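You operate a simulated robot arm through the tools that you are given. There is no shell and no other tool. Be economical: measure what you need, move in short steps, check, and stop when the job is done.

Carry out the task below with a simulated robot arm. There is one attempt and no reset: what you move stays moved.

TASK
Wrap the job board's electrode in film on the turntable and put it in the ready bin.
Fine: swing the film arm in, wind till the reel is empty, swing it out again; leave the others. Set down upright: what you pick out.

It is judged by the outcome, as a careful person would: the job done as asked, and still so three seconds after it is handed in. It fails if anything else is knocked over, pushed out of place, dropped, spilled or broken.

THE ROBOT
A 7-joint arm with a fingered hand, fixed in place. Base frame: the origin is at the foot of the arm, x ahead of it, y to its left, z up; the work surface is at about z = 0.86. Units: m, rad, N and s.
Its first joint turns from -2.897 to 2.897 rad. Payload 4.7 kg.
The tool frame sits at the grasp point between the pads (the TCP): z along the fingers, y along the line on which they close. The tips reach 0.036 m beyond it. Largest opening 0.12 m; the body of the gripper starts 0.042 m behind the TCP. The gripper is a hand of 5 fingers: y runs from the thumb to the fingers, the wrist lies at [-0.018, -0.122, -0.21] in the tool frame.
Orientation is that of the tool frame in the base frame, as a unit quaternion [w, x, y, z]. With the fingers straight down and the wrist toward the robot, the tool's x, y and z point along [0, 1, 0], [1, 0, 0] and [0, 0, -1] of the base frame.

THE INTERFACE
- The arm moves only by the tool arm_command. Its arguments are lists of equal length, an entry for each row: "xyz": the shift along the tool's x, y, z in mm, a list of three; "angular": the turn, a rotation vector about the tool's x, y, z in degrees, a list of three. In form: {"xyz": [[tx, ty, tz], ...], "angular": [[ax, ay, az], ...]}. A call has 1 to 20 rows; each row is the pose to reach, as a shift and turn from the pose commanded when the call began, along the tool's axes at that moment. A row lasts 0.2 s, in which the tool goes at most 0.05 m and 0.15 rad; a call with a longer step from one row to the next is refused whole. A pose out of reach is approached as far as the arm can. The call stops where the force on the tool passes 40 N (or 10 N more than at its start, if that is more) or the arm is blocked; 0.2 s more then pass. In this call time passes only in rows, and 0.2 s behind the last. The reply holds the time, the measured pose of the TCP, the force on the tool along the base axes, the opening and the grip force, in the units named above and with some noise, with the torque about the TCP (base axes, N m) and any sound that the robot's microphone picked up, and new pictures: "pictures" is both (left out), scene, wrist or none.
- Cameras (640 x 400 px; columns grow to the right, rows downward): "scene" is fixed at [0.407, 0.6535, 1.672]; the picture's right is [-0.69, -0.73, 0.00], its down [-0.70, 0.66, -0.27] and it looks along [0.19, -0.18, -0.96] (base axes); focal length 214 px, centre (320, 200). "wrist" rides on the gripper at [0.073, -0.091, -0.143] in the tool frame; the picture's right is [-0.80, 0.28, -0.53], its down [-0.53, -0.73, 0.42] and it looks along [-0.27, 0.62, 0.74] (tool axes); focal length 234 px, centre (320, 200). There is no depth. A picture from a camera that has moved, and an enlarged one, comes with that camera's place and axes in the base frame and with its lens. The place of the scene camera against the robot may be out by one fixed shift of up to 0.025 m in any direction.
- finger_targets(index, middle, ring, little, thumb_bend, thumb_turn): sets how far each is bent, from 0 (flat) to 1 (curled in); at 0.3 the hand is open as for a grip, at 0.7 the pads meet at the TCP. One left out holds its place. A second passes; each finger stops where it meets its share of the squeeze, and holds until it gets a number again. It is the only way to open and close the hand. It gives what a move gives, with no picture; readings hold the bend of each and the force on index, middle, ring, little, thumb and palm. thumb_turn goes from beside the hand (0) to across from the fingers (1), as for a grip.
- zoom(camera, box): a new picture of the part [left, top, right, bottom] of that camera's present view, enlarged. The clock stands still meanwhile.
- sign_off(): hands the job in; it is judged then, once.

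Go step by step. Nothing tells you positions but the pictures and the camera data: compare them with the known pose of the tool, close in by small moves and look again before you grip or let go. The budget is 120 turns and 200 pictures, counting those below and the enlarged ones. Unless the task says otherwise, let go and move clear before handing in, and close with one line.

The tools are called after "Call:" by a JSON object that holds its "api" and its "payload". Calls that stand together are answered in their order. arm_command: Moves the arm, as the interface text tells. Its arguments: {"type":"object","properties":{"xyz":{"type":"array"},"angular":{"type":"array"},"pictures":{"type":"string","enum":["both","scene","wrist","none"]}},"required":["xyz","angular"]} The other tools are called the same way: finger_targets (index, middle, ring, little, thumb_bend, thumb_turn) moves the fingers one by one; zoom (camera, box) takes an enlarged picture of a part of a camera's view; sign_off () hands the job in.

At the start:

```text
t: 0.0
ee_pos: [0.3672, 0.4868, 1.2807]
ee_rot: [0.001, 0.707, 0.707, -0.001]
contact_force: [0.4, -0.2, 0.1]
torque: [0.01, -0.01, 0.03]
gripper_width: 0.1198
grip_force: 0.0
shape: jaw
bend: [0.3, 0.3, 0.3, 0.3, 0.3, 0.98]
finger forces: [0.1, 0.0, 0.0, 0.0, 0.0, 0.0]
```

scene: 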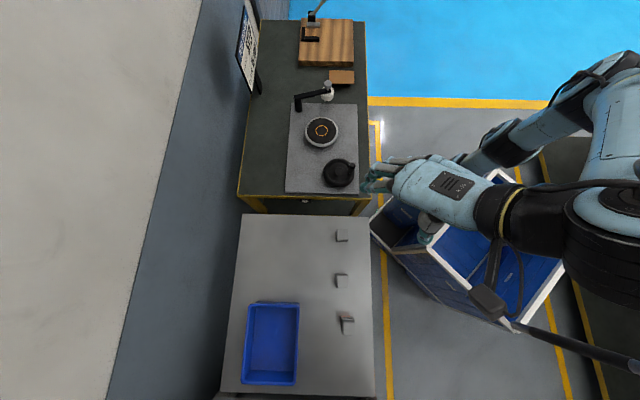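
wrist: 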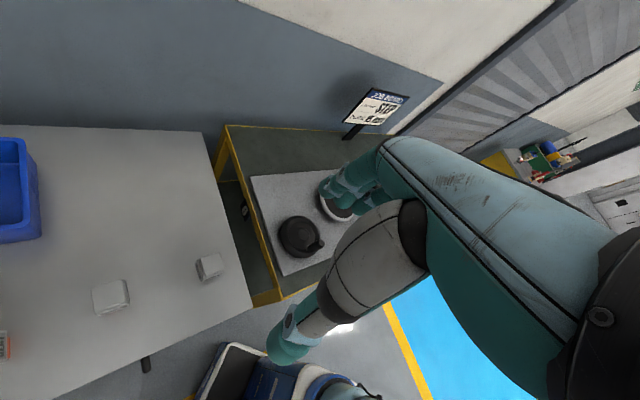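

I see a turntable with a crank and film arm, a job board, a bin, and three small blocks (electrodes). First I zoom in to read the board and the objects.

Call:
{"api": "zoom", "payload": {"camera": "wrist", "box": [330, 80, 420, 140]}}

Call:
{"api": "zoom", "payload": {"camera": "scene", "box": [270, 60, 390, 200]}}

Call:
{"api": "zoom", "payload": {"camera": "scene", "box": [220, 210, 390, 400]}}

Call:
{"api": "zoom", "payload": {"camera": "wrist", "box": [0, 120, 260, 380]}}

```text
6.67 times, centred on (375, 110) of wrist
camera zoom: at [0.2762, 0.559, 1.424], right [0.28, -0.8, 0.53], down [-0.73, -0.53, -0.42], along [0.62, -0.27, -0.74], focal length 1561 px, centre (-47, 800)
```

zoom: 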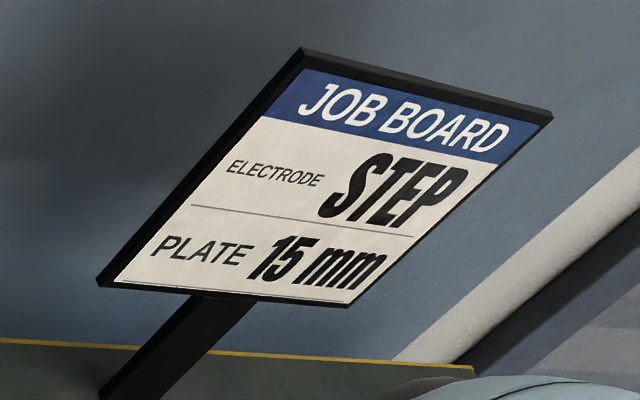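

```text
2.86 times, centred on (330, 130) of scene
camera zoom: at [0.407, 0.6535, 1.672], right [-0.69, -0.73, 0.0], down [-0.7, 0.66, -0.27], along [0.19, -0.18, -0.96], focal length 613 px, centre (291, 400)
```

zoom: 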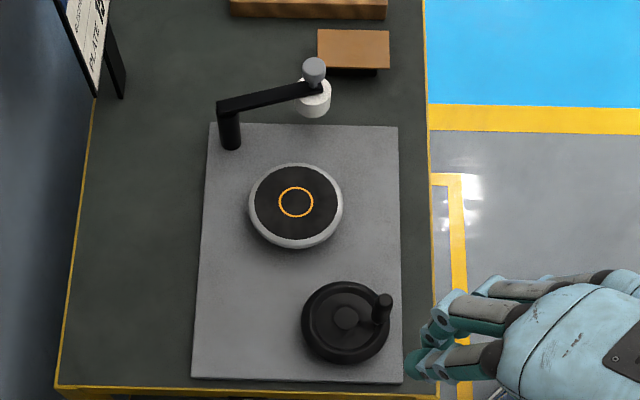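

```text
2.11 times, centred on (305, 305) of scene
camera zoom: at [0.407, 0.6535, 1.672], right [-0.69, -0.73, 0.0], down [-0.7, 0.66, -0.27], along [0.19, -0.18, -0.96], focal length 452 px, centre (352, -21)
```

zoom: 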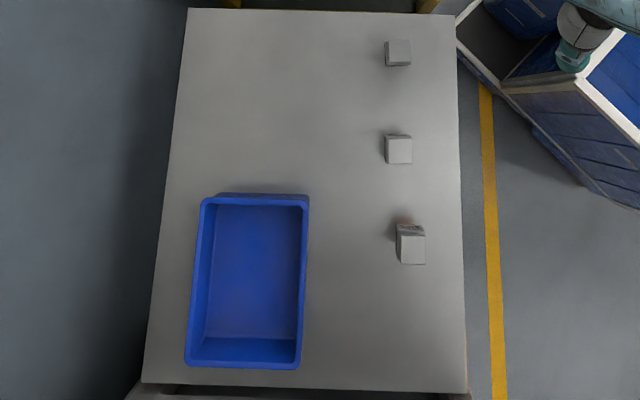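

```text
1.54 times, centred on (130, 250) of wrist
camera zoom: at [0.2762, 0.559, 1.424], right [0.28, -0.8, 0.53], down [-0.73, -0.53, -0.42], along [0.62, -0.27, -0.74], focal length 360 px, centre (612, 123)
```

zoom: 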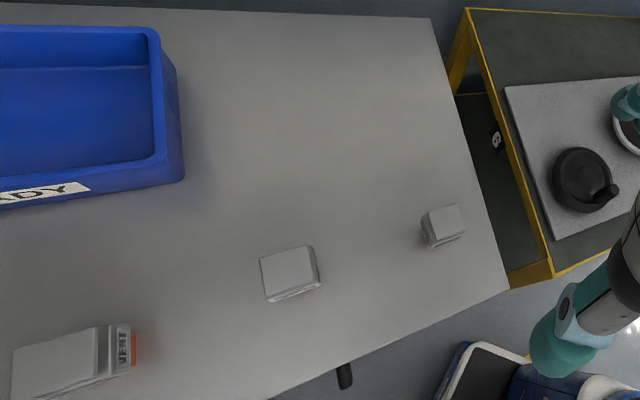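

The board asks for electrode STEP, plate 15 mm. I zoom tightly on each of the three blocks.

Call:
{"api": "zoom", "payload": {"camera": "scene", "box": [325, 222, 360, 244]}}

Call:
{"api": "zoom", "payload": {"camera": "scene", "box": [325, 268, 360, 290]}}

Call:
{"api": "zoom", "payload": {"camera": "scene", "box": [325, 310, 365, 335]}}

Call:
{"api": "zoom", "payload": {"camera": "wrist", "box": [80, 240, 240, 340]}}

Call:
{"api": "zoom", "payload": {"camera": "scene", "box": [280, 0, 370, 60]}}

```text
16.00 times, centred on (342, 233) of scene
camera zoom: at [0.407, 0.6535, 1.672], right [-0.69, -0.73, 0.0], down [-0.7, 0.66, -0.27], along [0.19, -0.18, -0.96], focal length 3432 px, centre (-40, -328)
```

zoom: 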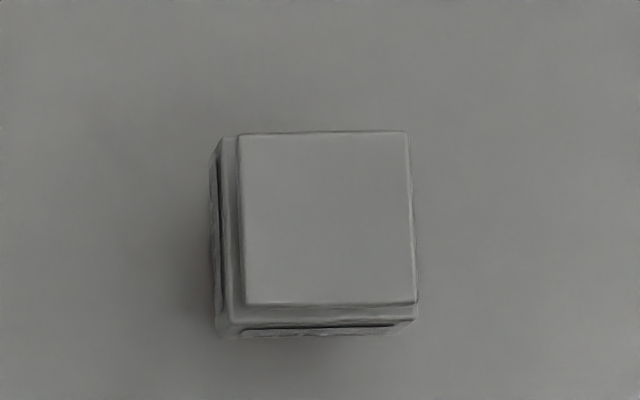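

```text
16.00 times, centred on (342, 279) of scene
camera zoom: at [0.407, 0.6535, 1.672], right [-0.69, -0.73, 0.0], down [-0.7, 0.66, -0.27], along [0.19, -0.18, -0.96], focal length 3432 px, centre (-40, -1064)
```

zoom: 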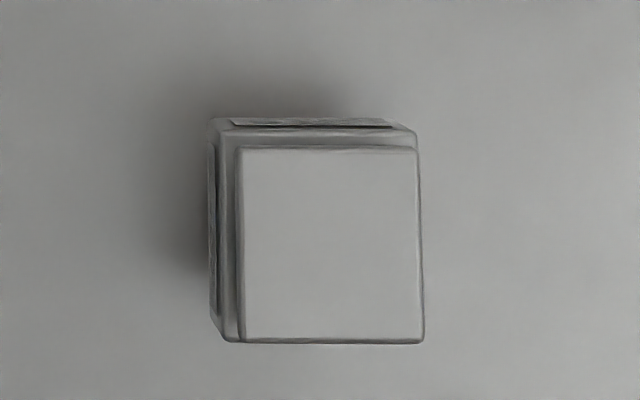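

```text
16.00 times, centred on (345, 322) of scene
camera zoom: at [0.407, 0.6535, 1.672], right [-0.69, -0.73, 0.0], down [-0.7, 0.66, -0.27], along [0.19, -0.18, -0.96], focal length 3432 px, centre (-80, -1760)
```

zoom: 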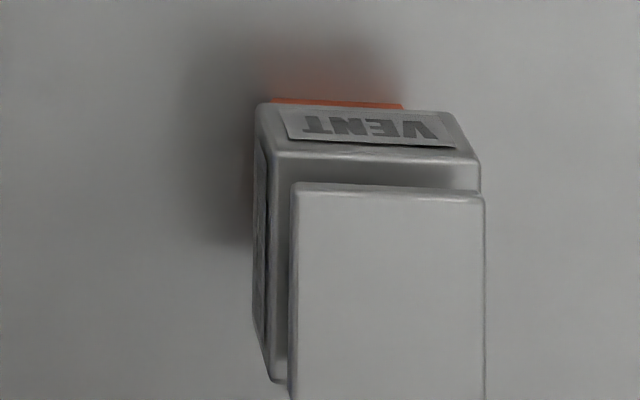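

```text
4.00 times, centred on (160, 290) of wrist
camera zoom: at [0.2762, 0.559, 1.424], right [0.28, -0.8, 0.53], down [-0.73, -0.53, -0.42], along [0.62, -0.27, -0.74], focal length 937 px, centre (960, -160)
```

zoom: 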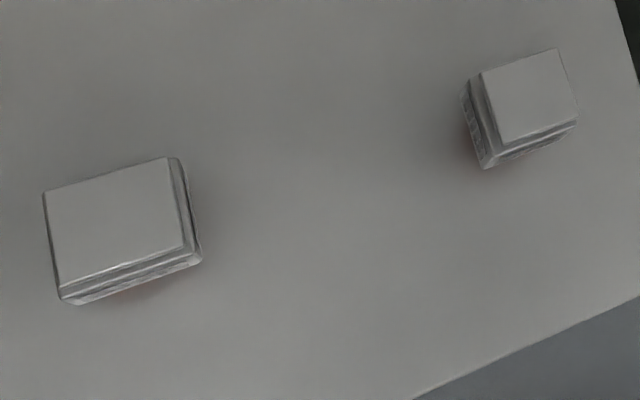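

```text
6.67 times, centred on (325, 30) of scene
camera zoom: at [0.407, 0.6535, 1.672], right [-0.69, -0.73, 0.0], down [-0.7, 0.66, -0.27], along [0.19, -0.18, -0.96], focal length 1430 px, centre (287, 1333)
```

zoom: 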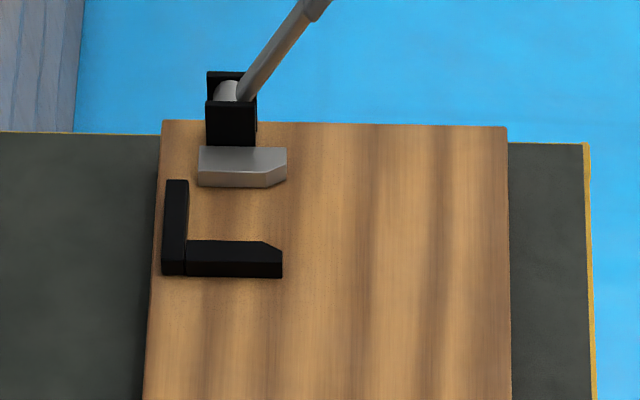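

Electrodes carry labels on their sides. I tilt the hand and move it back so the wrist camera sees the two unread ones from lower.

Call:
{"api": "arm_command", "payload": {"xyz": [[0, -33, 20], [0, -66, 40], [0, -100, 60], [0, -133, 80], [0, -166, 100], [0, -200, 120]], "angular": [[-4, 0, 0], [-8, 0, 0], [-12, 0, 0], [-16, 0, 0], [-20, 0, 0], [-25, 0, 0]], "pictures": "wrist"}}

```text
t: 1.4
ee_pos: [0.1675, 0.4877, 1.1601]
ee_rot: [0.152, 0.69, 0.69, 0.154]
contact_force: [0.4, -0.7, 0.3]
torque: [0.04, 0.04, 0.01]
gripper_width: 0.1197
grip_force: 0.1
shape: jaw
bend: [0.3, 0.3, 0.3, 0.3, 0.3, 0.98]
finger forces: [0.0, 0.0, 0.0, 0.1, 0.0, 0.0]
camera wrist: at [0.0237, 0.5589, 1.2518], right [0.03, -0.81, 0.59], down [-0.48, -0.53, -0.7], along [0.87, -0.27, -0.41], focal length 234 px, centre (320, 200)
```

wrist: 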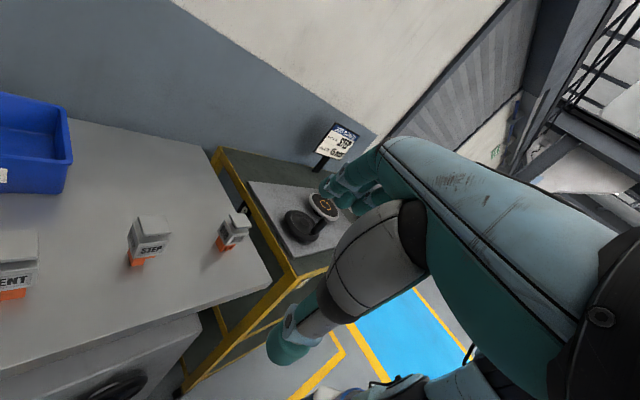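

Call:
{"api": "zoom", "payload": {"camera": "wrist", "box": [120, 200, 184, 275]}}

Call:
{"api": "zoom", "payload": {"camera": "wrist", "box": [205, 200, 265, 260]}}

Call:
{"api": "zoom", "payload": {"camera": "wrist", "box": [240, 160, 380, 260]}}

```text
5.33 times, centred on (152, 238) of wrist
camera zoom: at [0.0237, 0.5589, 1.2518], right [0.03, -0.81, 0.59], down [-0.48, -0.53, -0.7], along [0.87, -0.27, -0.41], focal length 1249 px, centre (1216, 0)
```

zoom: 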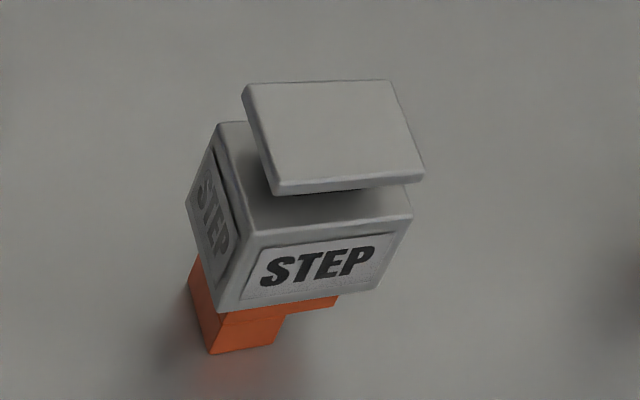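

```text
6.67 times, centred on (235, 230) of wrist
camera zoom: at [0.0237, 0.5589, 1.2518], right [0.03, -0.81, 0.59], down [-0.48, -0.53, -0.7], along [0.87, -0.27, -0.41], focal length 1561 px, centre (887, 0)
```

zoom: 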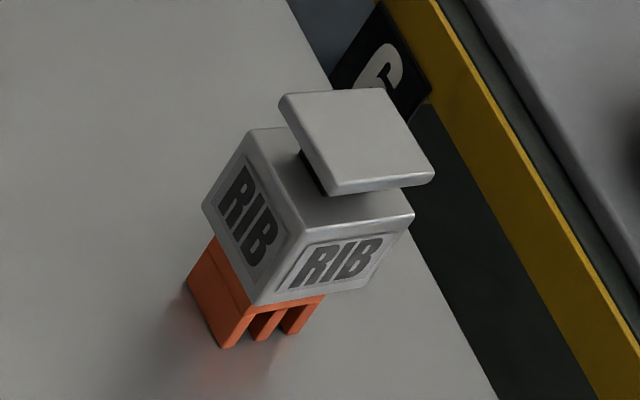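

```text
4.00 times, centred on (310, 210) of wrist
camera zoom: at [0.0237, 0.5589, 1.2518], right [0.03, -0.81, 0.59], down [-0.48, -0.53, -0.7], along [0.87, -0.27, -0.41], focal length 937 px, centre (360, 160)
```

zoom: 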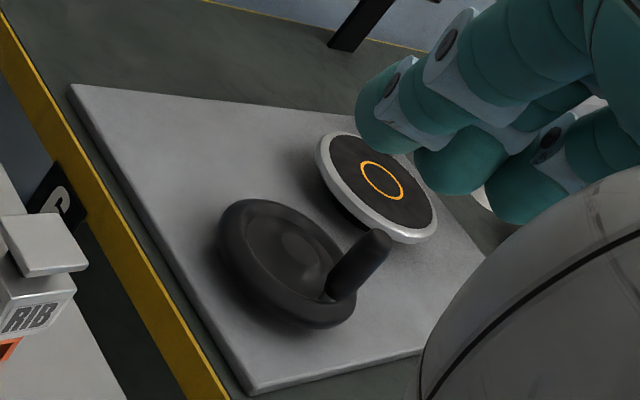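

STEP is the middle block, around (0.302, 0.646), top at z≈0.936, with its grey body at z≈0.886–0.919. I untilt the hand and go above it.

Call:
{"api": "arm_command", "payload": {"xyz": [[26, 17, 15], [52, 35, 31], [79, 52, 46], [105, 70, 62], [131, 87, 77], [158, 105, 93]], "angular": [[4, 0, 0], [8, 0, 0], [12, 0, 0], [16, 0, 0], [20, 0, 0], [25, 0, 0]], "pictures": "none"}}

Call:
{"api": "arm_command", "payload": {"xyz": [[0, 0, 0], [0, 0, 0], [0, 0, 0], [0, 0, 0], [0, 0, 0], [0, 0, 0]], "angular": [[0, 0, -8], [0, 0, -16], [0, 0, -24], [0, 0, -32], [0, 0, -40], [0, 0, -46.6]], "pictures": "both"}}

```text
t: 2.8
ee_pos: [0.3004, 0.6469, 1.1206]
ee_rot: [-0.002, 0.707, 0.707, 0.0]
contact_force: [-1.0, -0.8, 1.3]
torque: [-0.01, 0.0, 0.03]
gripper_width: 0.1201
grip_force: 0.2
shape: jaw
bend: [0.3, 0.3, 0.3, 0.3, 0.3, 0.98]
finger forces: [0.0, 0.0, 0.0, 0.1, 0.0, 0.1]
```

```text
t: 4.2
ee_pos: [0.3021, 0.6452, 1.1215]
ee_rot: [-0.001, 0.369, 0.929, 0.0]
contact_force: [0.1, -1.2, -0.2]
torque: [0.01, 0.0, -0.01]
gripper_width: 0.1199
grip_force: 0.0
shape: jaw
bend: [0.3, 0.3, 0.3, 0.3, 0.3, 0.98]
finger forces: [0.1, 0.0, 0.0, 0.1, 0.0, 0.0]
camera wrist: at [0.1861, 0.6278, 1.264], right [0.78, -0.35, 0.53], down [-0.12, -0.9, -0.42], along [0.62, 0.27, -0.74], focal length 234 px, centre (320, 200)
```

scene: 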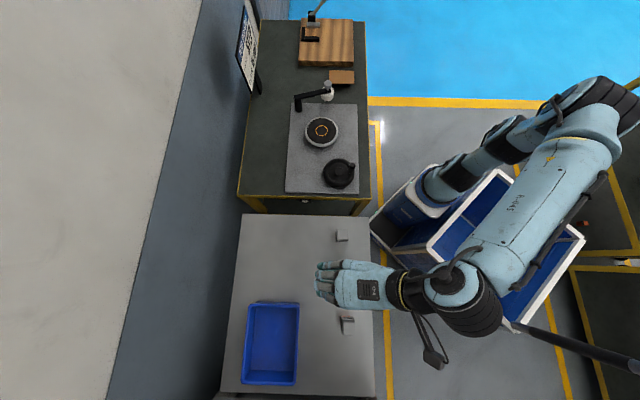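
wrist: 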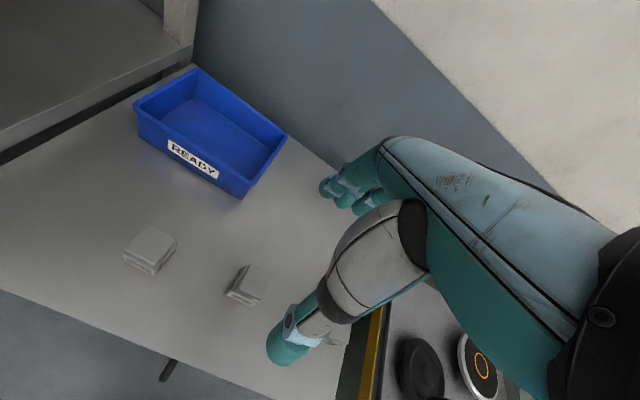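

The hand is above STEP with yaw aligned. I zoom the wrist view to refine its position.

Call:
{"api": "zoom", "payload": {"camera": "wrist", "box": [210, 250, 290, 310]}}

Call:
{"api": "zoom", "payload": {"camera": "wrist", "box": [120, 60, 300, 200]}}

```text
6.67 times, centred on (250, 280) of wrist
camera zoom: at [0.1861, 0.6278, 1.264], right [0.78, -0.35, 0.53], down [-0.12, -0.9, -0.42], along [0.62, 0.27, -0.74], focal length 1561 px, centre (787, -333)
```

zoom: 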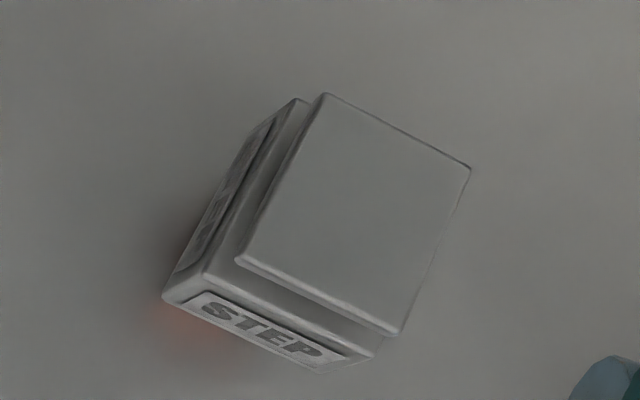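

```text
2.86 times, centred on (210, 130) of wrist
camera zoom: at [0.1861, 0.6278, 1.264], right [0.78, -0.35, 0.53], down [-0.12, -0.9, -0.42], along [0.62, 0.27, -0.74], focal length 669 px, centre (634, 400)
```

zoom: 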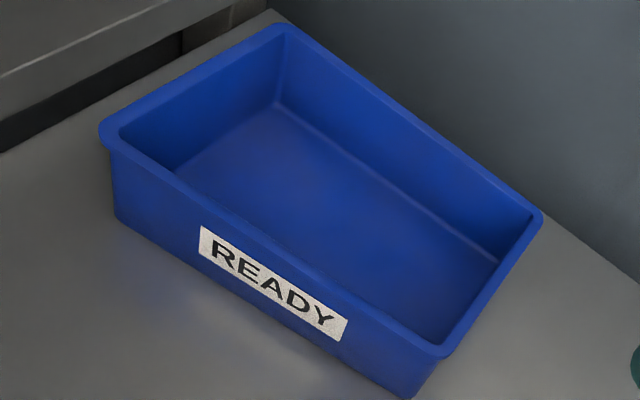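

STEP's centre is (0.302, 0.644), with yaw about 46°. I descend part way and check.

Call:
{"api": "arm_command", "payload": {"xyz": [[0, 0, 40], [0, 0, 80], [0, -1, 120], [0, -1, 150]], "angular": [[0, 0, 0], [0, 0, 0], [0, 0, 0], [0, 0, 0]], "pictures": "both"}}

Call:
{"api": "zoom", "payload": {"camera": "scene", "box": [290, 230, 400, 330]}}

```text
t: 5.2
ee_pos: [0.3008, 0.6448, 0.9709]
ee_rot: [0.001, 0.37, 0.929, 0.0]
contact_force: [-0.3, -0.5, 1.2]
torque: [-0.04, -0.02, 0.0]
gripper_width: 0.1198
grip_force: 0.0
shape: jaw
bend: [0.3, 0.3, 0.3, 0.3, 0.3, 0.98]
finger forces: [0.0, 0.0, 0.1, 0.1, 0.0, 0.0]
camera wrist: at [0.1864, 0.6272, 1.1139], right [0.78, -0.35, 0.52], down [-0.12, -0.9, -0.43], along [0.62, 0.27, -0.74], focal length 234 px, centre (320, 200)
```

scene: 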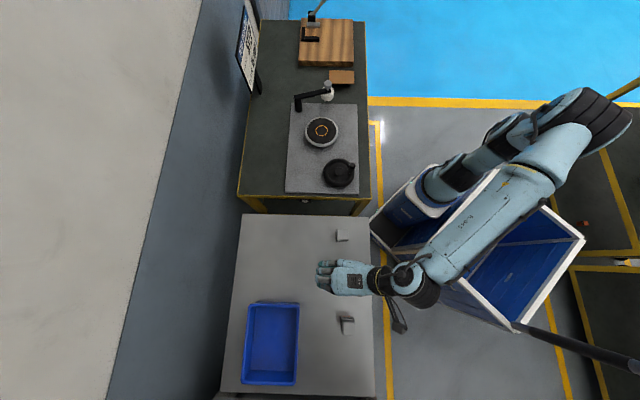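
wrist: 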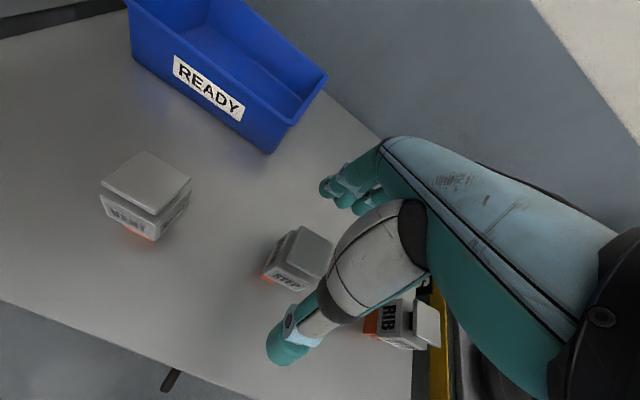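

```text
4.00 times, centred on (345, 280) of scene
camera zoom: at [0.407, 0.6535, 1.672], right [-0.69, -0.73, 0.0], down [-0.7, 0.66, -0.27], along [0.19, -0.18, -0.96], focal length 858 px, centre (220, -120)
```

zoom: 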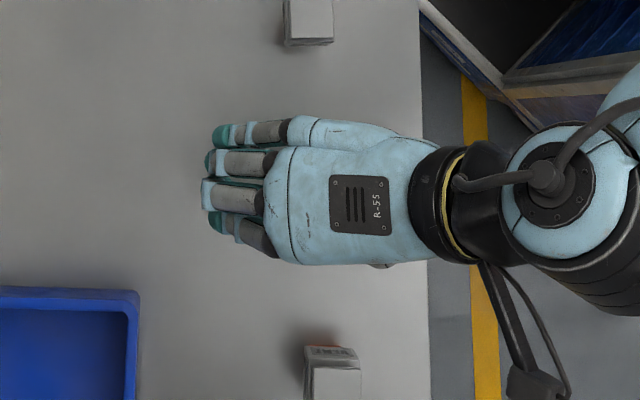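

STEP sits between thumb and fingers. I descend to z≈0.906.

Call:
{"api": "arm_command", "payload": {"xyz": [[0, 0, 20], [0, 0, 40], [0, 0, 55], [0, 0, 65]], "angular": [[0, 0, 0], [0, 0, 0], [0, 0, 0], [0, 0, 0]], "pictures": "wrist"}}

Call:
{"api": "zoom", "payload": {"camera": "wrist", "box": [230, 160, 430, 360]}}

```text
t: 6.2
ee_pos: [0.301, 0.645, 0.9054]
ee_rot: [0.0, 0.37, 0.929, 0.0]
contact_force: [0.3, 0.1, 0.1]
torque: [-0.03, -0.01, -0.02]
gripper_width: 0.1199
grip_force: 0.1
shape: jaw
bend: [0.3, 0.3, 0.3, 0.3, 0.3, 0.98]
finger forces: [0.1, 0.0, 0.1, 0.0, 0.0, 0.1]
camera wrist: at [0.1857, 0.6275, 1.0486], right [0.78, -0.35, 0.53], down [-0.12, -0.9, -0.42], along [0.62, 0.27, -0.74], focal length 234 px, centre (320, 200)
```

wrist: 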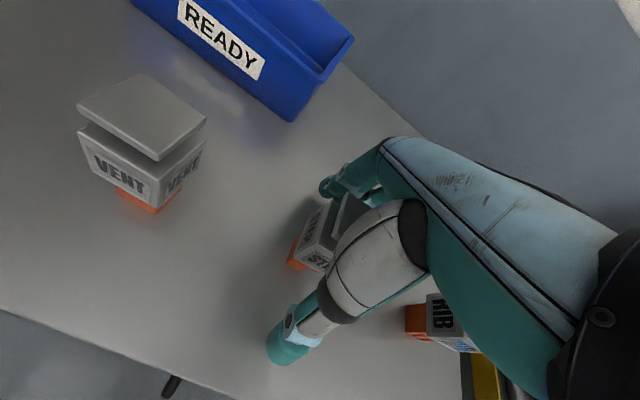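

```text
2.00 times, centred on (330, 260) of wrist
camera zoom: at [0.1857, 0.6275, 1.0486], right [0.78, -0.35, 0.53], down [-0.12, -0.9, -0.42], along [0.62, 0.27, -0.74], focal length 468 px, centre (300, 80)
```

zoom: 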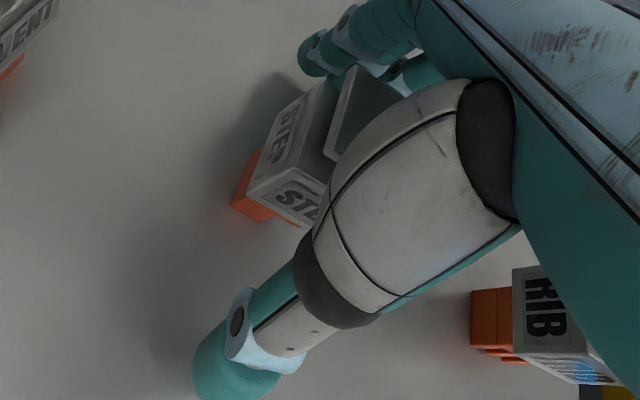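

Position looks good; I close in two stages.

Call:
{"api": "finger_targets", "payload": {"index": 0.5, "middle": 0.5, "ring": 0.5, "little": 0.5, "thumb_bend": 0.5}}

Call:
{"api": "zoom", "payload": {"camera": "wrist", "box": [230, 160, 430, 360]}}

```text
t: 7.2
ee_pos: [0.301, 0.6452, 0.9048]
ee_rot: [0.0, 0.37, 0.929, 0.0]
contact_force: [-0.5, 0.6, -0.3]
torque: [0.02, 0.0, 0.03]
gripper_width: 0.0637
grip_force: 0.1
shape: fingers
bend: [0.5, 0.5, 0.5, 0.5, 0.5, 0.98]
finger forces: [0.1, 0.0, 0.1, 0.0, 0.0, 0.1]
```

```text
2.00 times, centred on (330, 260) of wrist
camera zoom: at [0.1857, 0.6276, 1.0489], right [0.78, -0.35, 0.53], down [-0.12, -0.9, -0.42], along [0.62, 0.27, -0.74], focal length 468 px, centre (300, 80)
```

zoom: 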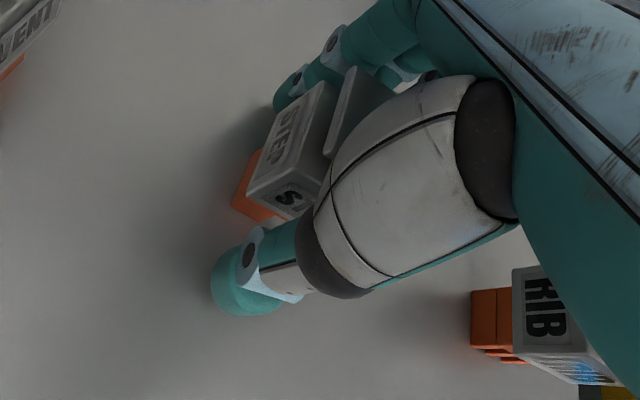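

Both sides are closing around the body; now I close fully.

Call:
{"api": "finger_targets", "payload": {"index": 0.7, "middle": 0.7, "ring": 0.7, "little": 0.7, "thumb_bend": 0.7}}

Call:
{"api": "zoom", "payload": {"camera": "wrist", "box": [230, 160, 430, 360]}}

```text
t: 8.2
ee_pos: [0.3011, 0.645, 0.9055]
ee_rot: [0.0, 0.37, 0.929, 0.0]
contact_force: [1.2, 0.8, -0.8]
torque: [0.03, -0.08, 0.01]
gripper_width: 0.03
grip_force: 13.0
shape: fingers
bend: [0.63, 0.65, 0.7, 0.7, 0.62, 0.96]
finger forces: [8.2, 5.8, 0.0, 0.1, 12.2, 0.0]
```

```text
2.00 times, centred on (330, 260) of wrist
camera zoom: at [0.1858, 0.6276, 1.0486], right [0.78, -0.35, 0.53], down [-0.12, -0.9, -0.42], along [0.62, 0.27, -0.74], focal length 468 px, centre (300, 80)
```

zoom: 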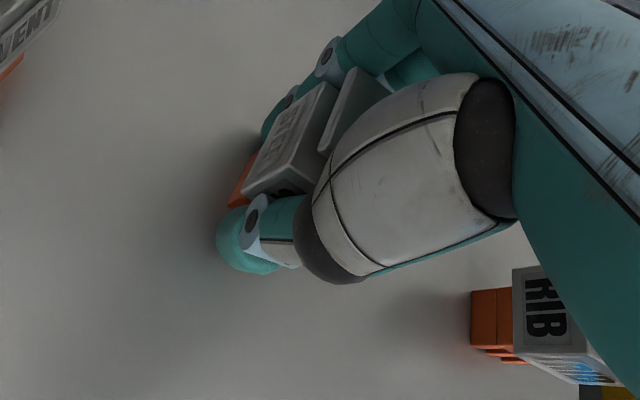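

Index, middle and thumb hold it with 13 N. I lift a little and check.

Call:
{"api": "arm_command", "payload": {"xyz": [[0, 0, -10], [0, 0, -25], [0, 0, -50], [0, 0, -80], [0, 0, -110]], "angular": [[0, 0, 0], [0, 0, 0], [0, 0, 0], [0, 0, 0], [0, 0, 0]], "pictures": "wrist"}}

Call:
{"api": "zoom", "payload": {"camera": "wrist", "box": [230, 160, 430, 360]}}

```text
t: 9.4
ee_pos: [0.3011, 0.6439, 1.0158]
ee_rot: [0.0, 0.369, 0.929, -0.002]
contact_force: [-0.1, 1.2, -6.7]
torque: [0.01, 0.01, 0.05]
gripper_width: 0.0297
grip_force: 12.5
shape: fingers
bend: [0.63, 0.65, 0.7, 0.7, 0.62, 0.96]
finger forces: [8.3, 5.0, 0.0, 0.0, 12.2, 0.0]
camera wrist: at [0.186, 0.6269, 1.1585], right [0.78, -0.35, 0.53], down [-0.12, -0.9, -0.42], along [0.62, 0.27, -0.74], focal length 234 px, centre (320, 200)
```

wrist: 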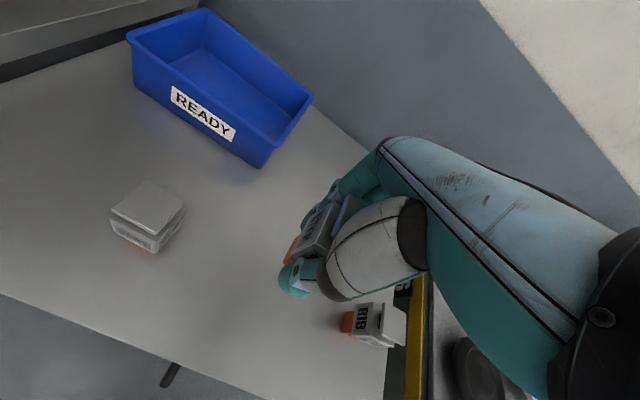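

```text
2.00 times, centred on (330, 260) of wrist
camera zoom: at [0.186, 0.6269, 1.1585], right [0.78, -0.35, 0.53], down [-0.12, -0.9, -0.42], along [0.62, 0.27, -0.74], focal length 468 px, centre (300, 80)
```

zoom: 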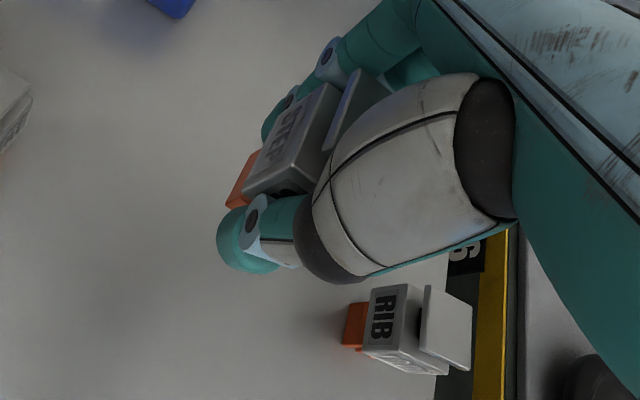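

The electrode is held upright. I carry it high towards the turntable, which I triangulate at (0.773, 0.298) with its top at z≈0.894.

Call:
{"api": "arm_command", "payload": {"xyz": [[-20, 2, -40], [-55, 6, -70], [-95, 12, -95], [-140, 18, -110], [-188, 24, -110], [-237, 30, -110], [-286, 36, -110], [-335, 42, -110], [-384, 48, -110], [-433, 54, -110], [-482, 60, -110], [-530, 66, -110], [-560, 70, -110], [-581, 73, -110]], "angular": [[0, 0, 0], [0, 0, 0], [0, 0, 0], [0, 0, 0], [0, 0, 0], [0, 0, 0], [0, 0, 0], [0, 0, 0], [0, 0, 0], [0, 0, 0], [0, 0, 0], [0, 0, 0], [0, 0, 0], [0, 0, 0]], "pictures": "both"}}

```text
t: 12.4
ee_pos: [0.7738, 0.2984, 1.1255]
ee_rot: [0.0, 0.37, 0.929, 0.0]
contact_force: [-0.3, -0.4, -5.0]
torque: [-0.05, -0.05, -0.02]
gripper_width: 0.0298
grip_force: 12.4
shape: fingers
bend: [0.63, 0.66, 0.7, 0.7, 0.62, 0.96]
finger forces: [8.2, 4.8, 0.0, 0.0, 11.8, 0.1]
camera wrist: at [0.6587, 0.2811, 1.2688], right [0.78, -0.35, 0.53], down [-0.12, -0.9, -0.42], along [0.62, 0.27, -0.74], focal length 234 px, centre (320, 200)
```

scene: 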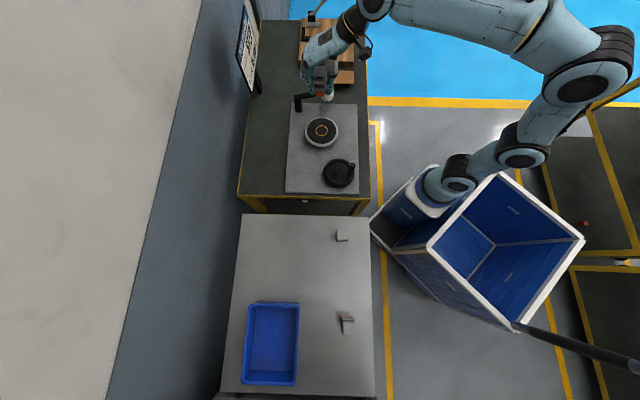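
wrist: 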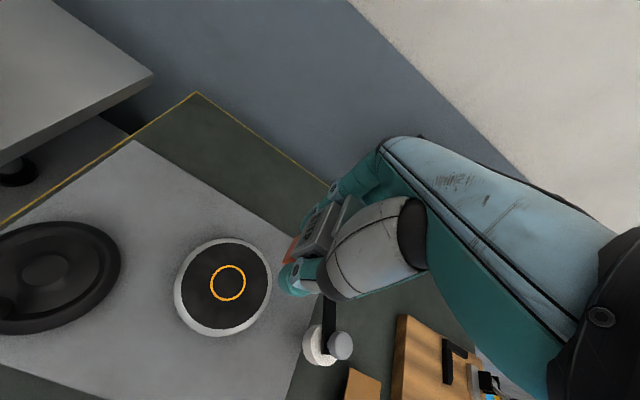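

The ring appears nearer than I estimated. I zoom in to refine the turntable and film arm.

Call:
{"api": "zoom", "payload": {"camera": "wrist", "box": [160, 220, 290, 350]}}

Call:
{"api": "zoom", "payload": {"camera": "wrist", "box": [270, 270, 390, 390]}}

Call:
{"api": "zoom", "payload": {"camera": "scene", "box": [285, 45, 365, 105]}}

```text
3.08 times, centred on (225, 285) of wrist
camera zoom: at [0.6587, 0.2811, 1.2688], right [0.78, -0.35, 0.53], down [-0.12, -0.9, -0.42], along [0.62, 0.27, -0.74], focal length 720 px, centre (612, -62)
```

zoom: 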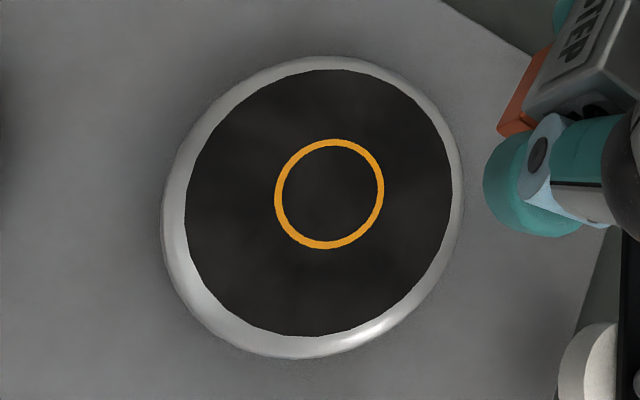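

```text
3.33 times, centred on (330, 330) of wrist
camera zoom: at [0.6587, 0.2811, 1.2688], right [0.78, -0.35, 0.53], down [-0.12, -0.9, -0.42], along [0.62, 0.27, -0.74], focal length 781 px, centre (287, -233)
```

zoom: 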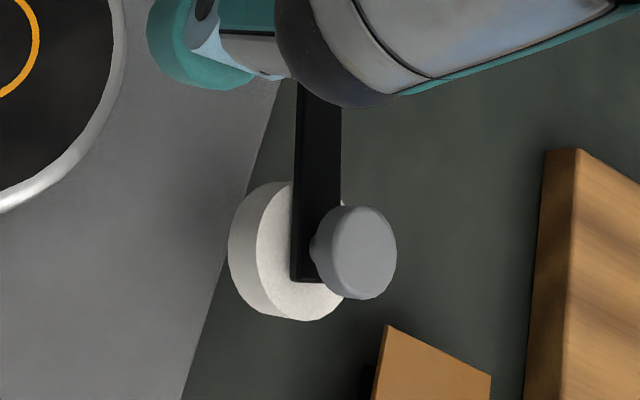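

```text
6.67 times, centred on (325, 75) of scene
camera zoom: at [0.407, 0.6535, 1.672], right [-0.69, -0.73, 0.0], down [-0.7, 0.66, -0.27], along [0.19, -0.18, -0.96], focal length 1430 px, centre (287, 1033)
```

zoom: 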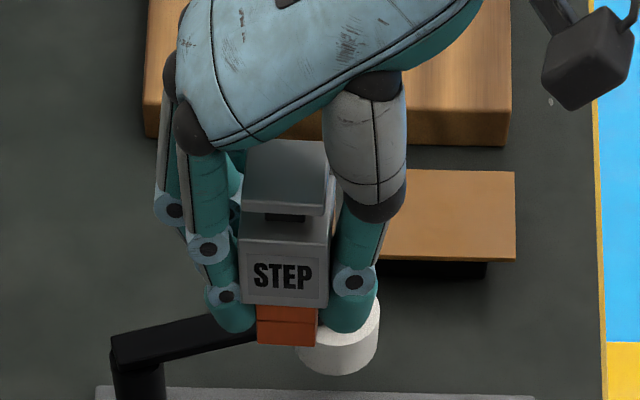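

Corrected turntable centre is (0.748, 0.310), with its top about 0.90; the scene camera is offset by roughly 2 cm. I shift over the centre and lower to just above it.

Call:
{"api": "arm_command", "payload": {"xyz": [[14, -5, 0], [26.7, -9.3, 10], [26.7, -9.3, 50], [26.7, -9.3, 90], [26.7, -9.3, 120], [26.7, -9.3, 145]], "angular": [[0, 0, 0], [0, 0, 0], [0, 0, 0], [0, 0, 0], [0, 0, 0], [0, 0, 0]], "pictures": "both"}}

Call:
{"api": "zoom", "payload": {"camera": "scene", "box": [280, 80, 370, 150]}}

Call:
{"api": "zoom", "payload": {"camera": "wrist", "box": [200, 150, 420, 350]}}

```text
t: 13.8
ee_pos: [0.747, 0.3095, 0.9805]
ee_rot: [0.0, 0.37, 0.929, 0.0]
contact_force: [-0.9, -0.2, -4.6]
torque: [0.0, -0.02, -0.02]
gripper_width: 0.0297
grip_force: 12.4
shape: fingers
bend: [0.63, 0.66, 0.7, 0.7, 0.62, 0.96]
finger forces: [8.2, 4.6, 0.0, 0.0, 11.9, 0.1]
camera wrist: at [0.6325, 0.2926, 1.124], right [0.78, -0.35, 0.53], down [-0.12, -0.9, -0.43], along [0.62, 0.27, -0.74], focal length 234 px, centre (320, 200)
```

scene: 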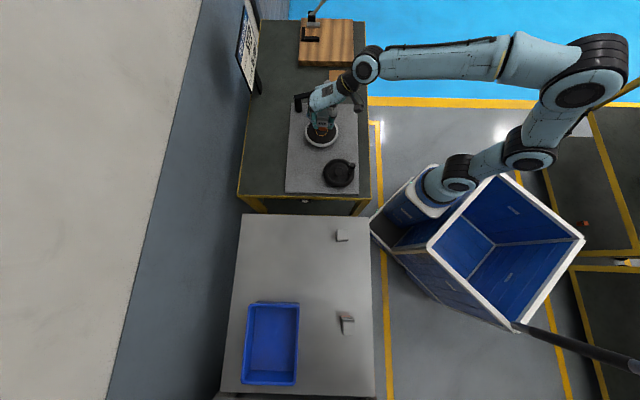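
wrist: 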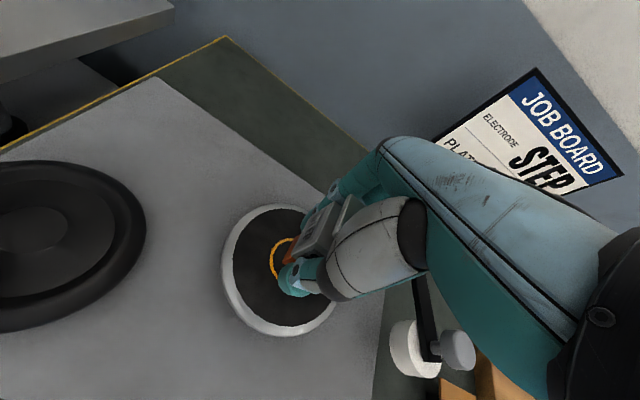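

```text
5.71 times, centred on (325, 115) of scene
camera zoom: at [0.407, 0.6535, 1.672], right [-0.69, -0.73, 0.0], down [-0.7, 0.66, -0.27], along [0.19, -0.18, -0.96], focal length 1226 px, centre (291, 686)
```

zoom: 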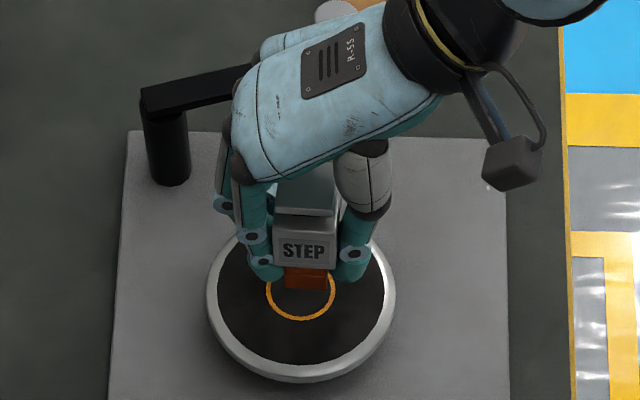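

```text
2.00 times, centred on (310, 250) of wrist
camera zoom: at [0.6325, 0.2926, 1.124], right [0.78, -0.35, 0.53], down [-0.12, -0.9, -0.43], along [0.62, 0.27, -0.74], focal length 468 px, centre (340, 100)
```

zoom: 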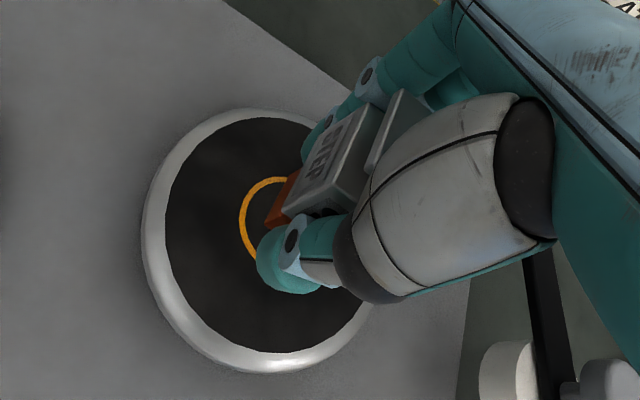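

Alignment looks right. I lower in small steps till contact.

Call:
{"api": "arm_command", "payload": {"xyz": [[0, 0, 10], [0, 0, 18], [0, 0, 24]], "angular": [[0, 0, 0], [0, 0, 0], [0, 0, 0]], "pictures": "wrist"}}

Call:
{"api": "zoom", "payload": {"camera": "scene", "box": [290, 95, 350, 145]}}

Call:
{"api": "zoom", "payload": {"camera": "wrist", "box": [210, 170, 390, 350]}}

```text
t: 14.6
ee_pos: [0.7486, 0.3102, 0.9569]
ee_rot: [0.0, 0.371, 0.929, 0.0]
contact_force: [-0.2, 0.4, -5.3]
torque: [0.02, -0.04, 0.02]
gripper_width: 0.0295
grip_force: 13.0
shape: fingers
bend: [0.63, 0.66, 0.7, 0.7, 0.62, 0.96]
finger forces: [8.3, 4.7, 0.1, 0.1, 11.9, 0.0]
camera wrist: at [0.6324, 0.2928, 1.1001], right [0.78, -0.35, 0.52], down [-0.12, -0.9, -0.42], along [0.62, 0.27, -0.74], focal length 234 px, centre (320, 200)
```

wrist: 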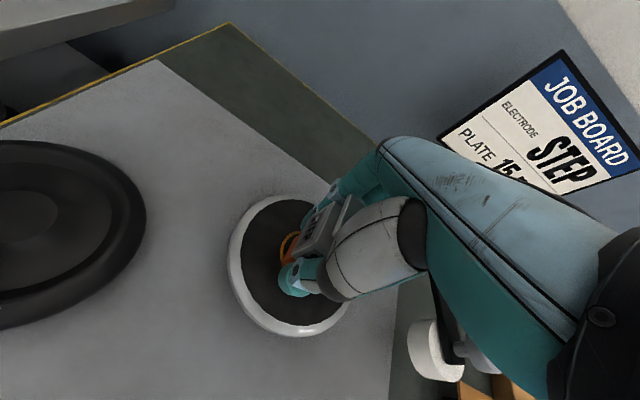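

```text
8.00 times, centred on (320, 120) of scene
camera zoom: at [0.407, 0.6535, 1.672], right [-0.69, -0.73, 0.0], down [-0.7, 0.66, -0.27], along [0.19, -0.18, -0.96], focal length 1716 px, centre (320, 840)
```

zoom: 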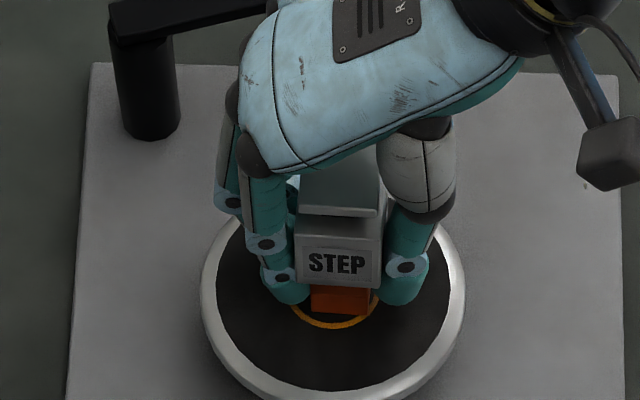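

```text
2.22 times, centred on (300, 260) of wrist
camera zoom: at [0.6324, 0.2928, 1.1001], right [0.78, -0.35, 0.52], down [-0.12, -0.9, -0.42], along [0.62, 0.27, -0.74], focal length 520 px, centre (364, 67)
```

zoom: 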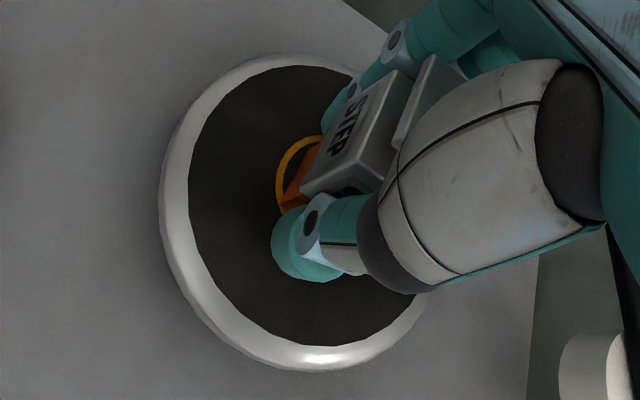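

Centred well. I continue down in fine steps.

Call:
{"api": "arm_command", "payload": {"xyz": [[0, 0, 2], [0, 0, 4], [0, 0, 6]], "angular": [[0, 0, 0], [0, 0, 0], [0, 0, 0]], "pictures": "none"}}

```text
t: 15.4
ee_pos: [0.7475, 0.3107, 0.9541]
ee_rot: [0.002, 0.369, 0.929, 0.002]
contact_force: [-2.1, 2.9, 16.5]
torque: [0.18, -0.01, 0.06]
gripper_width: 0.0286
grip_force: 13.6
shape: fingers
bend: [0.63, 0.66, 0.7, 0.7, 0.63, 0.96]
finger forces: [7.5, 7.1, 0.0, 0.0, 13.1, 0.1]
```

Contact made at TCP z≈0.954. I ease off the preload, then open.

Call:
{"api": "arm_command", "payload": {"xyz": [[0, 0, -2.5]], "angular": [[0, 0, 0]], "pictures": "none"}}

Call:
{"api": "finger_targets", "payload": {"index": 0.57, "middle": 0.57, "ring": 0.5, "little": 0.5, "thumb_bend": 0.57}}

Call:
{"api": "finger_targets", "payload": {"index": 0.35, "middle": 0.35, "ring": 0.35, "little": 0.35, "thumb_bend": 0.35}}

Call:
{"api": "zoom", "payload": {"camera": "scene", "box": [290, 95, 350, 145]}}

```text
t: 15.8
ee_pos: [0.7486, 0.3105, 0.954]
ee_rot: [-0.001, 0.37, 0.929, 0.0]
contact_force: [0.9, 6.2, 11.1]
torque: [0.25, -0.16, 0.02]
gripper_width: 0.0287
grip_force: 14.7
shape: fingers
bend: [0.63, 0.66, 0.7, 0.7, 0.63, 0.96]
finger forces: [9.1, 7.6, 0.1, 0.1, 11.9, 0.1]
```

```text
t: 16.8
ee_pos: [0.7472, 0.3101, 0.9533]
ee_rot: [0.0, 0.369, 0.929, 0.0]
contact_force: [-0.4, 0.1, 1.6]
torque: [-0.01, 0.04, 0.01]
gripper_width: 0.0445
grip_force: 0.1
shape: fingers
bend: [0.56, 0.56, 0.5, 0.5, 0.56, 0.97]
finger forces: [0.0, 0.0, 0.1, 0.1, 0.0, 0.0]
```

```text
t: 17.8
ee_pos: [0.7477, 0.3093, 0.9538]
ee_rot: [0.0, 0.369, 0.929, -0.001]
contact_force: [-0.2, -1.1, 0.5]
torque: [0.04, -0.02, -0.04]
gripper_width: 0.1071
grip_force: 0.1
shape: fingers
bend: [0.35, 0.35, 0.35, 0.35, 0.35, 0.97]
finger forces: [0.0, 0.0, 0.0, 0.0, 0.0, 0.1]
```

```text
8.00 times, centred on (320, 120) of scene
camera zoom: at [0.407, 0.6535, 1.672], right [-0.69, -0.73, 0.0], down [-0.7, 0.66, -0.27], along [0.19, -0.18, -0.96], focal length 1716 px, centre (320, 840)
```

zoom: 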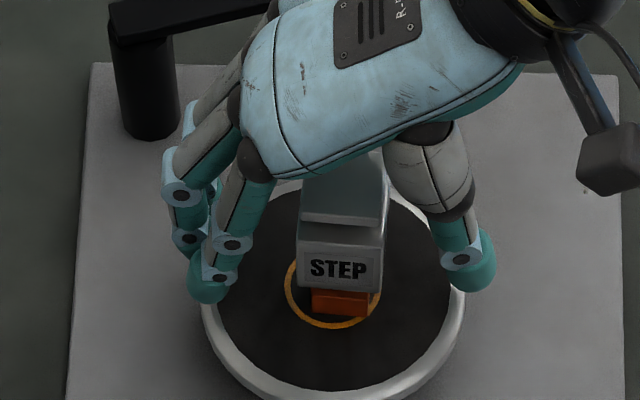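

The electrode stands in the ring. I raise straight up and look at it and the film arm.

Call:
{"api": "arm_command", "payload": {"xyz": [[0, 0, -15], [0, 0, -40], [0, 0, -85], [0, 0, -130], [0, 0, -170]], "angular": [[0, 0, 0], [0, 0, 0], [0, 0, 0], [0, 0, 0], [0, 0, 0]], "pictures": "both"}}

Call:
{"api": "zoom", "payload": {"camera": "wrist", "box": [190, 200, 370, 400]}}

Call:
{"api": "zoom", "payload": {"camera": "scene", "box": [285, 75, 365, 195]}}

```text
t: 19.0
ee_pos: [0.7465, 0.3111, 1.1225]
ee_rot: [0.0, 0.369, 0.929, 0.0]
contact_force: [1.0, 0.4, -1.3]
torque: [0.02, 0.02, 0.02]
gripper_width: 0.1074
grip_force: 0.1
shape: fingers
bend: [0.35, 0.35, 0.35, 0.35, 0.35, 0.97]
finger forces: [0.1, 0.1, 0.1, 0.0, 0.0, 0.1]
camera wrist: at [0.6325, 0.293, 1.2662], right [0.78, -0.35, 0.52], down [-0.12, -0.9, -0.42], along [0.62, 0.27, -0.74], focal length 234 px, centre (320, 200)
```

scene: 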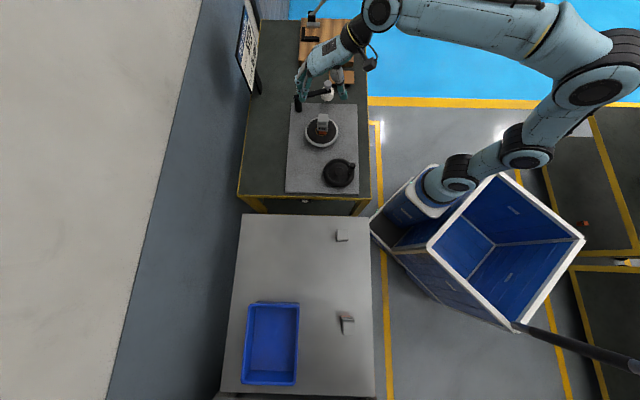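
wrist: 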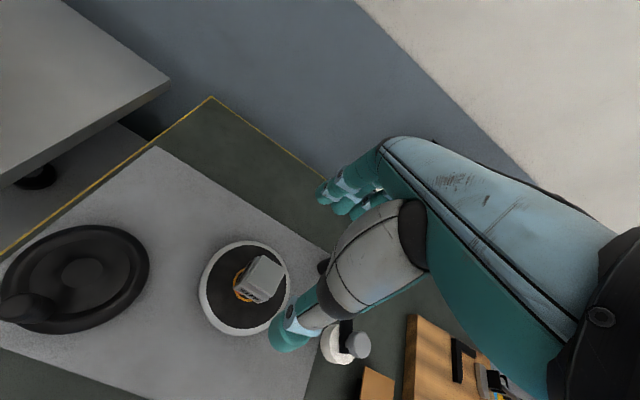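

```text
2.00 times, centred on (280, 300) of wrist
camera zoom: at [0.6325, 0.293, 1.2662], right [0.78, -0.35, 0.52], down [-0.12, -0.9, -0.42], along [0.62, 0.27, -0.74], focal length 468 px, centre (400, 0)
```

zoom: 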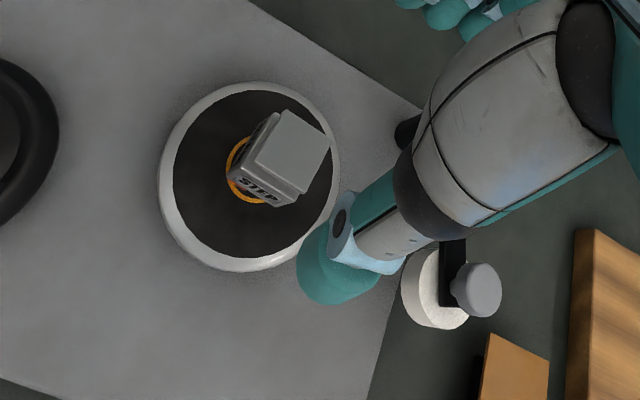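

```text
3.33 times, centred on (325, 135) of scene
camera zoom: at [0.407, 0.6535, 1.672], right [-0.69, -0.73, 0.0], down [-0.7, 0.66, -0.27], along [0.19, -0.18, -0.96], focal length 715 px, centre (303, 417)
```

zoom: 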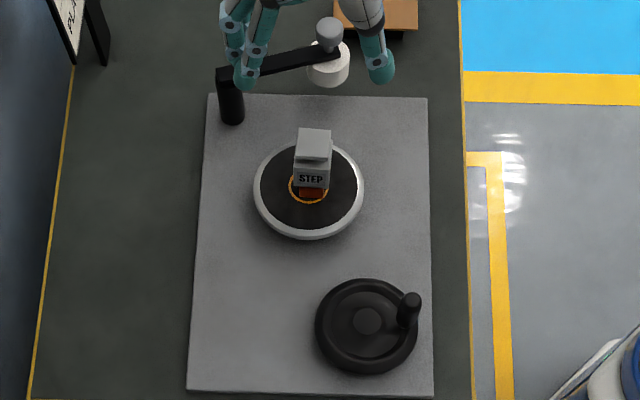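

The electrode stands centred. Next I need the film arm's height, so I move aside and tilt the camera for a lower view of it.

Call:
{"api": "arm_command", "payload": {"xyz": [[-10, -40, 0], [-20, -85, 0], [-30, -130, 5], [-40, -183, 10]], "angular": [[0, 0, 5], [0, 0, 11], [0, 0, 17], [0, 0, 21.6]], "pictures": "none"}}

Call:
{"api": "arm_command", "payload": {"xyz": [[0, 0, 0], [0, 0, 0], [0, 0, 0], [0, 0, 0]], "angular": [[-8, 0, 0], [-16, 0, 0], [-24, 0, 0], [-30, 0, 0]], "pictures": "wrist"}}

```text
refused: row 4 steps farther than a row can; nothing moved
```

```text
t: 20.0
ee_pos: [0.7493, 0.3106, 1.1222]
ee_rot: [0.095, 0.357, 0.898, 0.241]
contact_force: [0.4, 0.0, -0.9]
torque: [0.04, 0.02, 0.0]
gripper_width: 0.1077
grip_force: 0.0
shape: fingers
bend: [0.35, 0.35, 0.35, 0.35, 0.35, 0.97]
finger forces: [0.0, 0.0, 0.0, 0.1, 0.0, 0.0]
camera wrist: at [0.5917, 0.2495, 1.201], right [0.57, -0.57, 0.6], down [0.1, -0.67, -0.73], along [0.82, 0.47, -0.33], focal length 234 px, centre (320, 200)
```

wrist: 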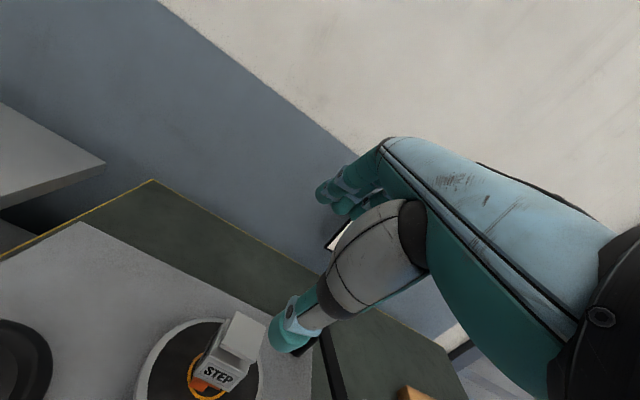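

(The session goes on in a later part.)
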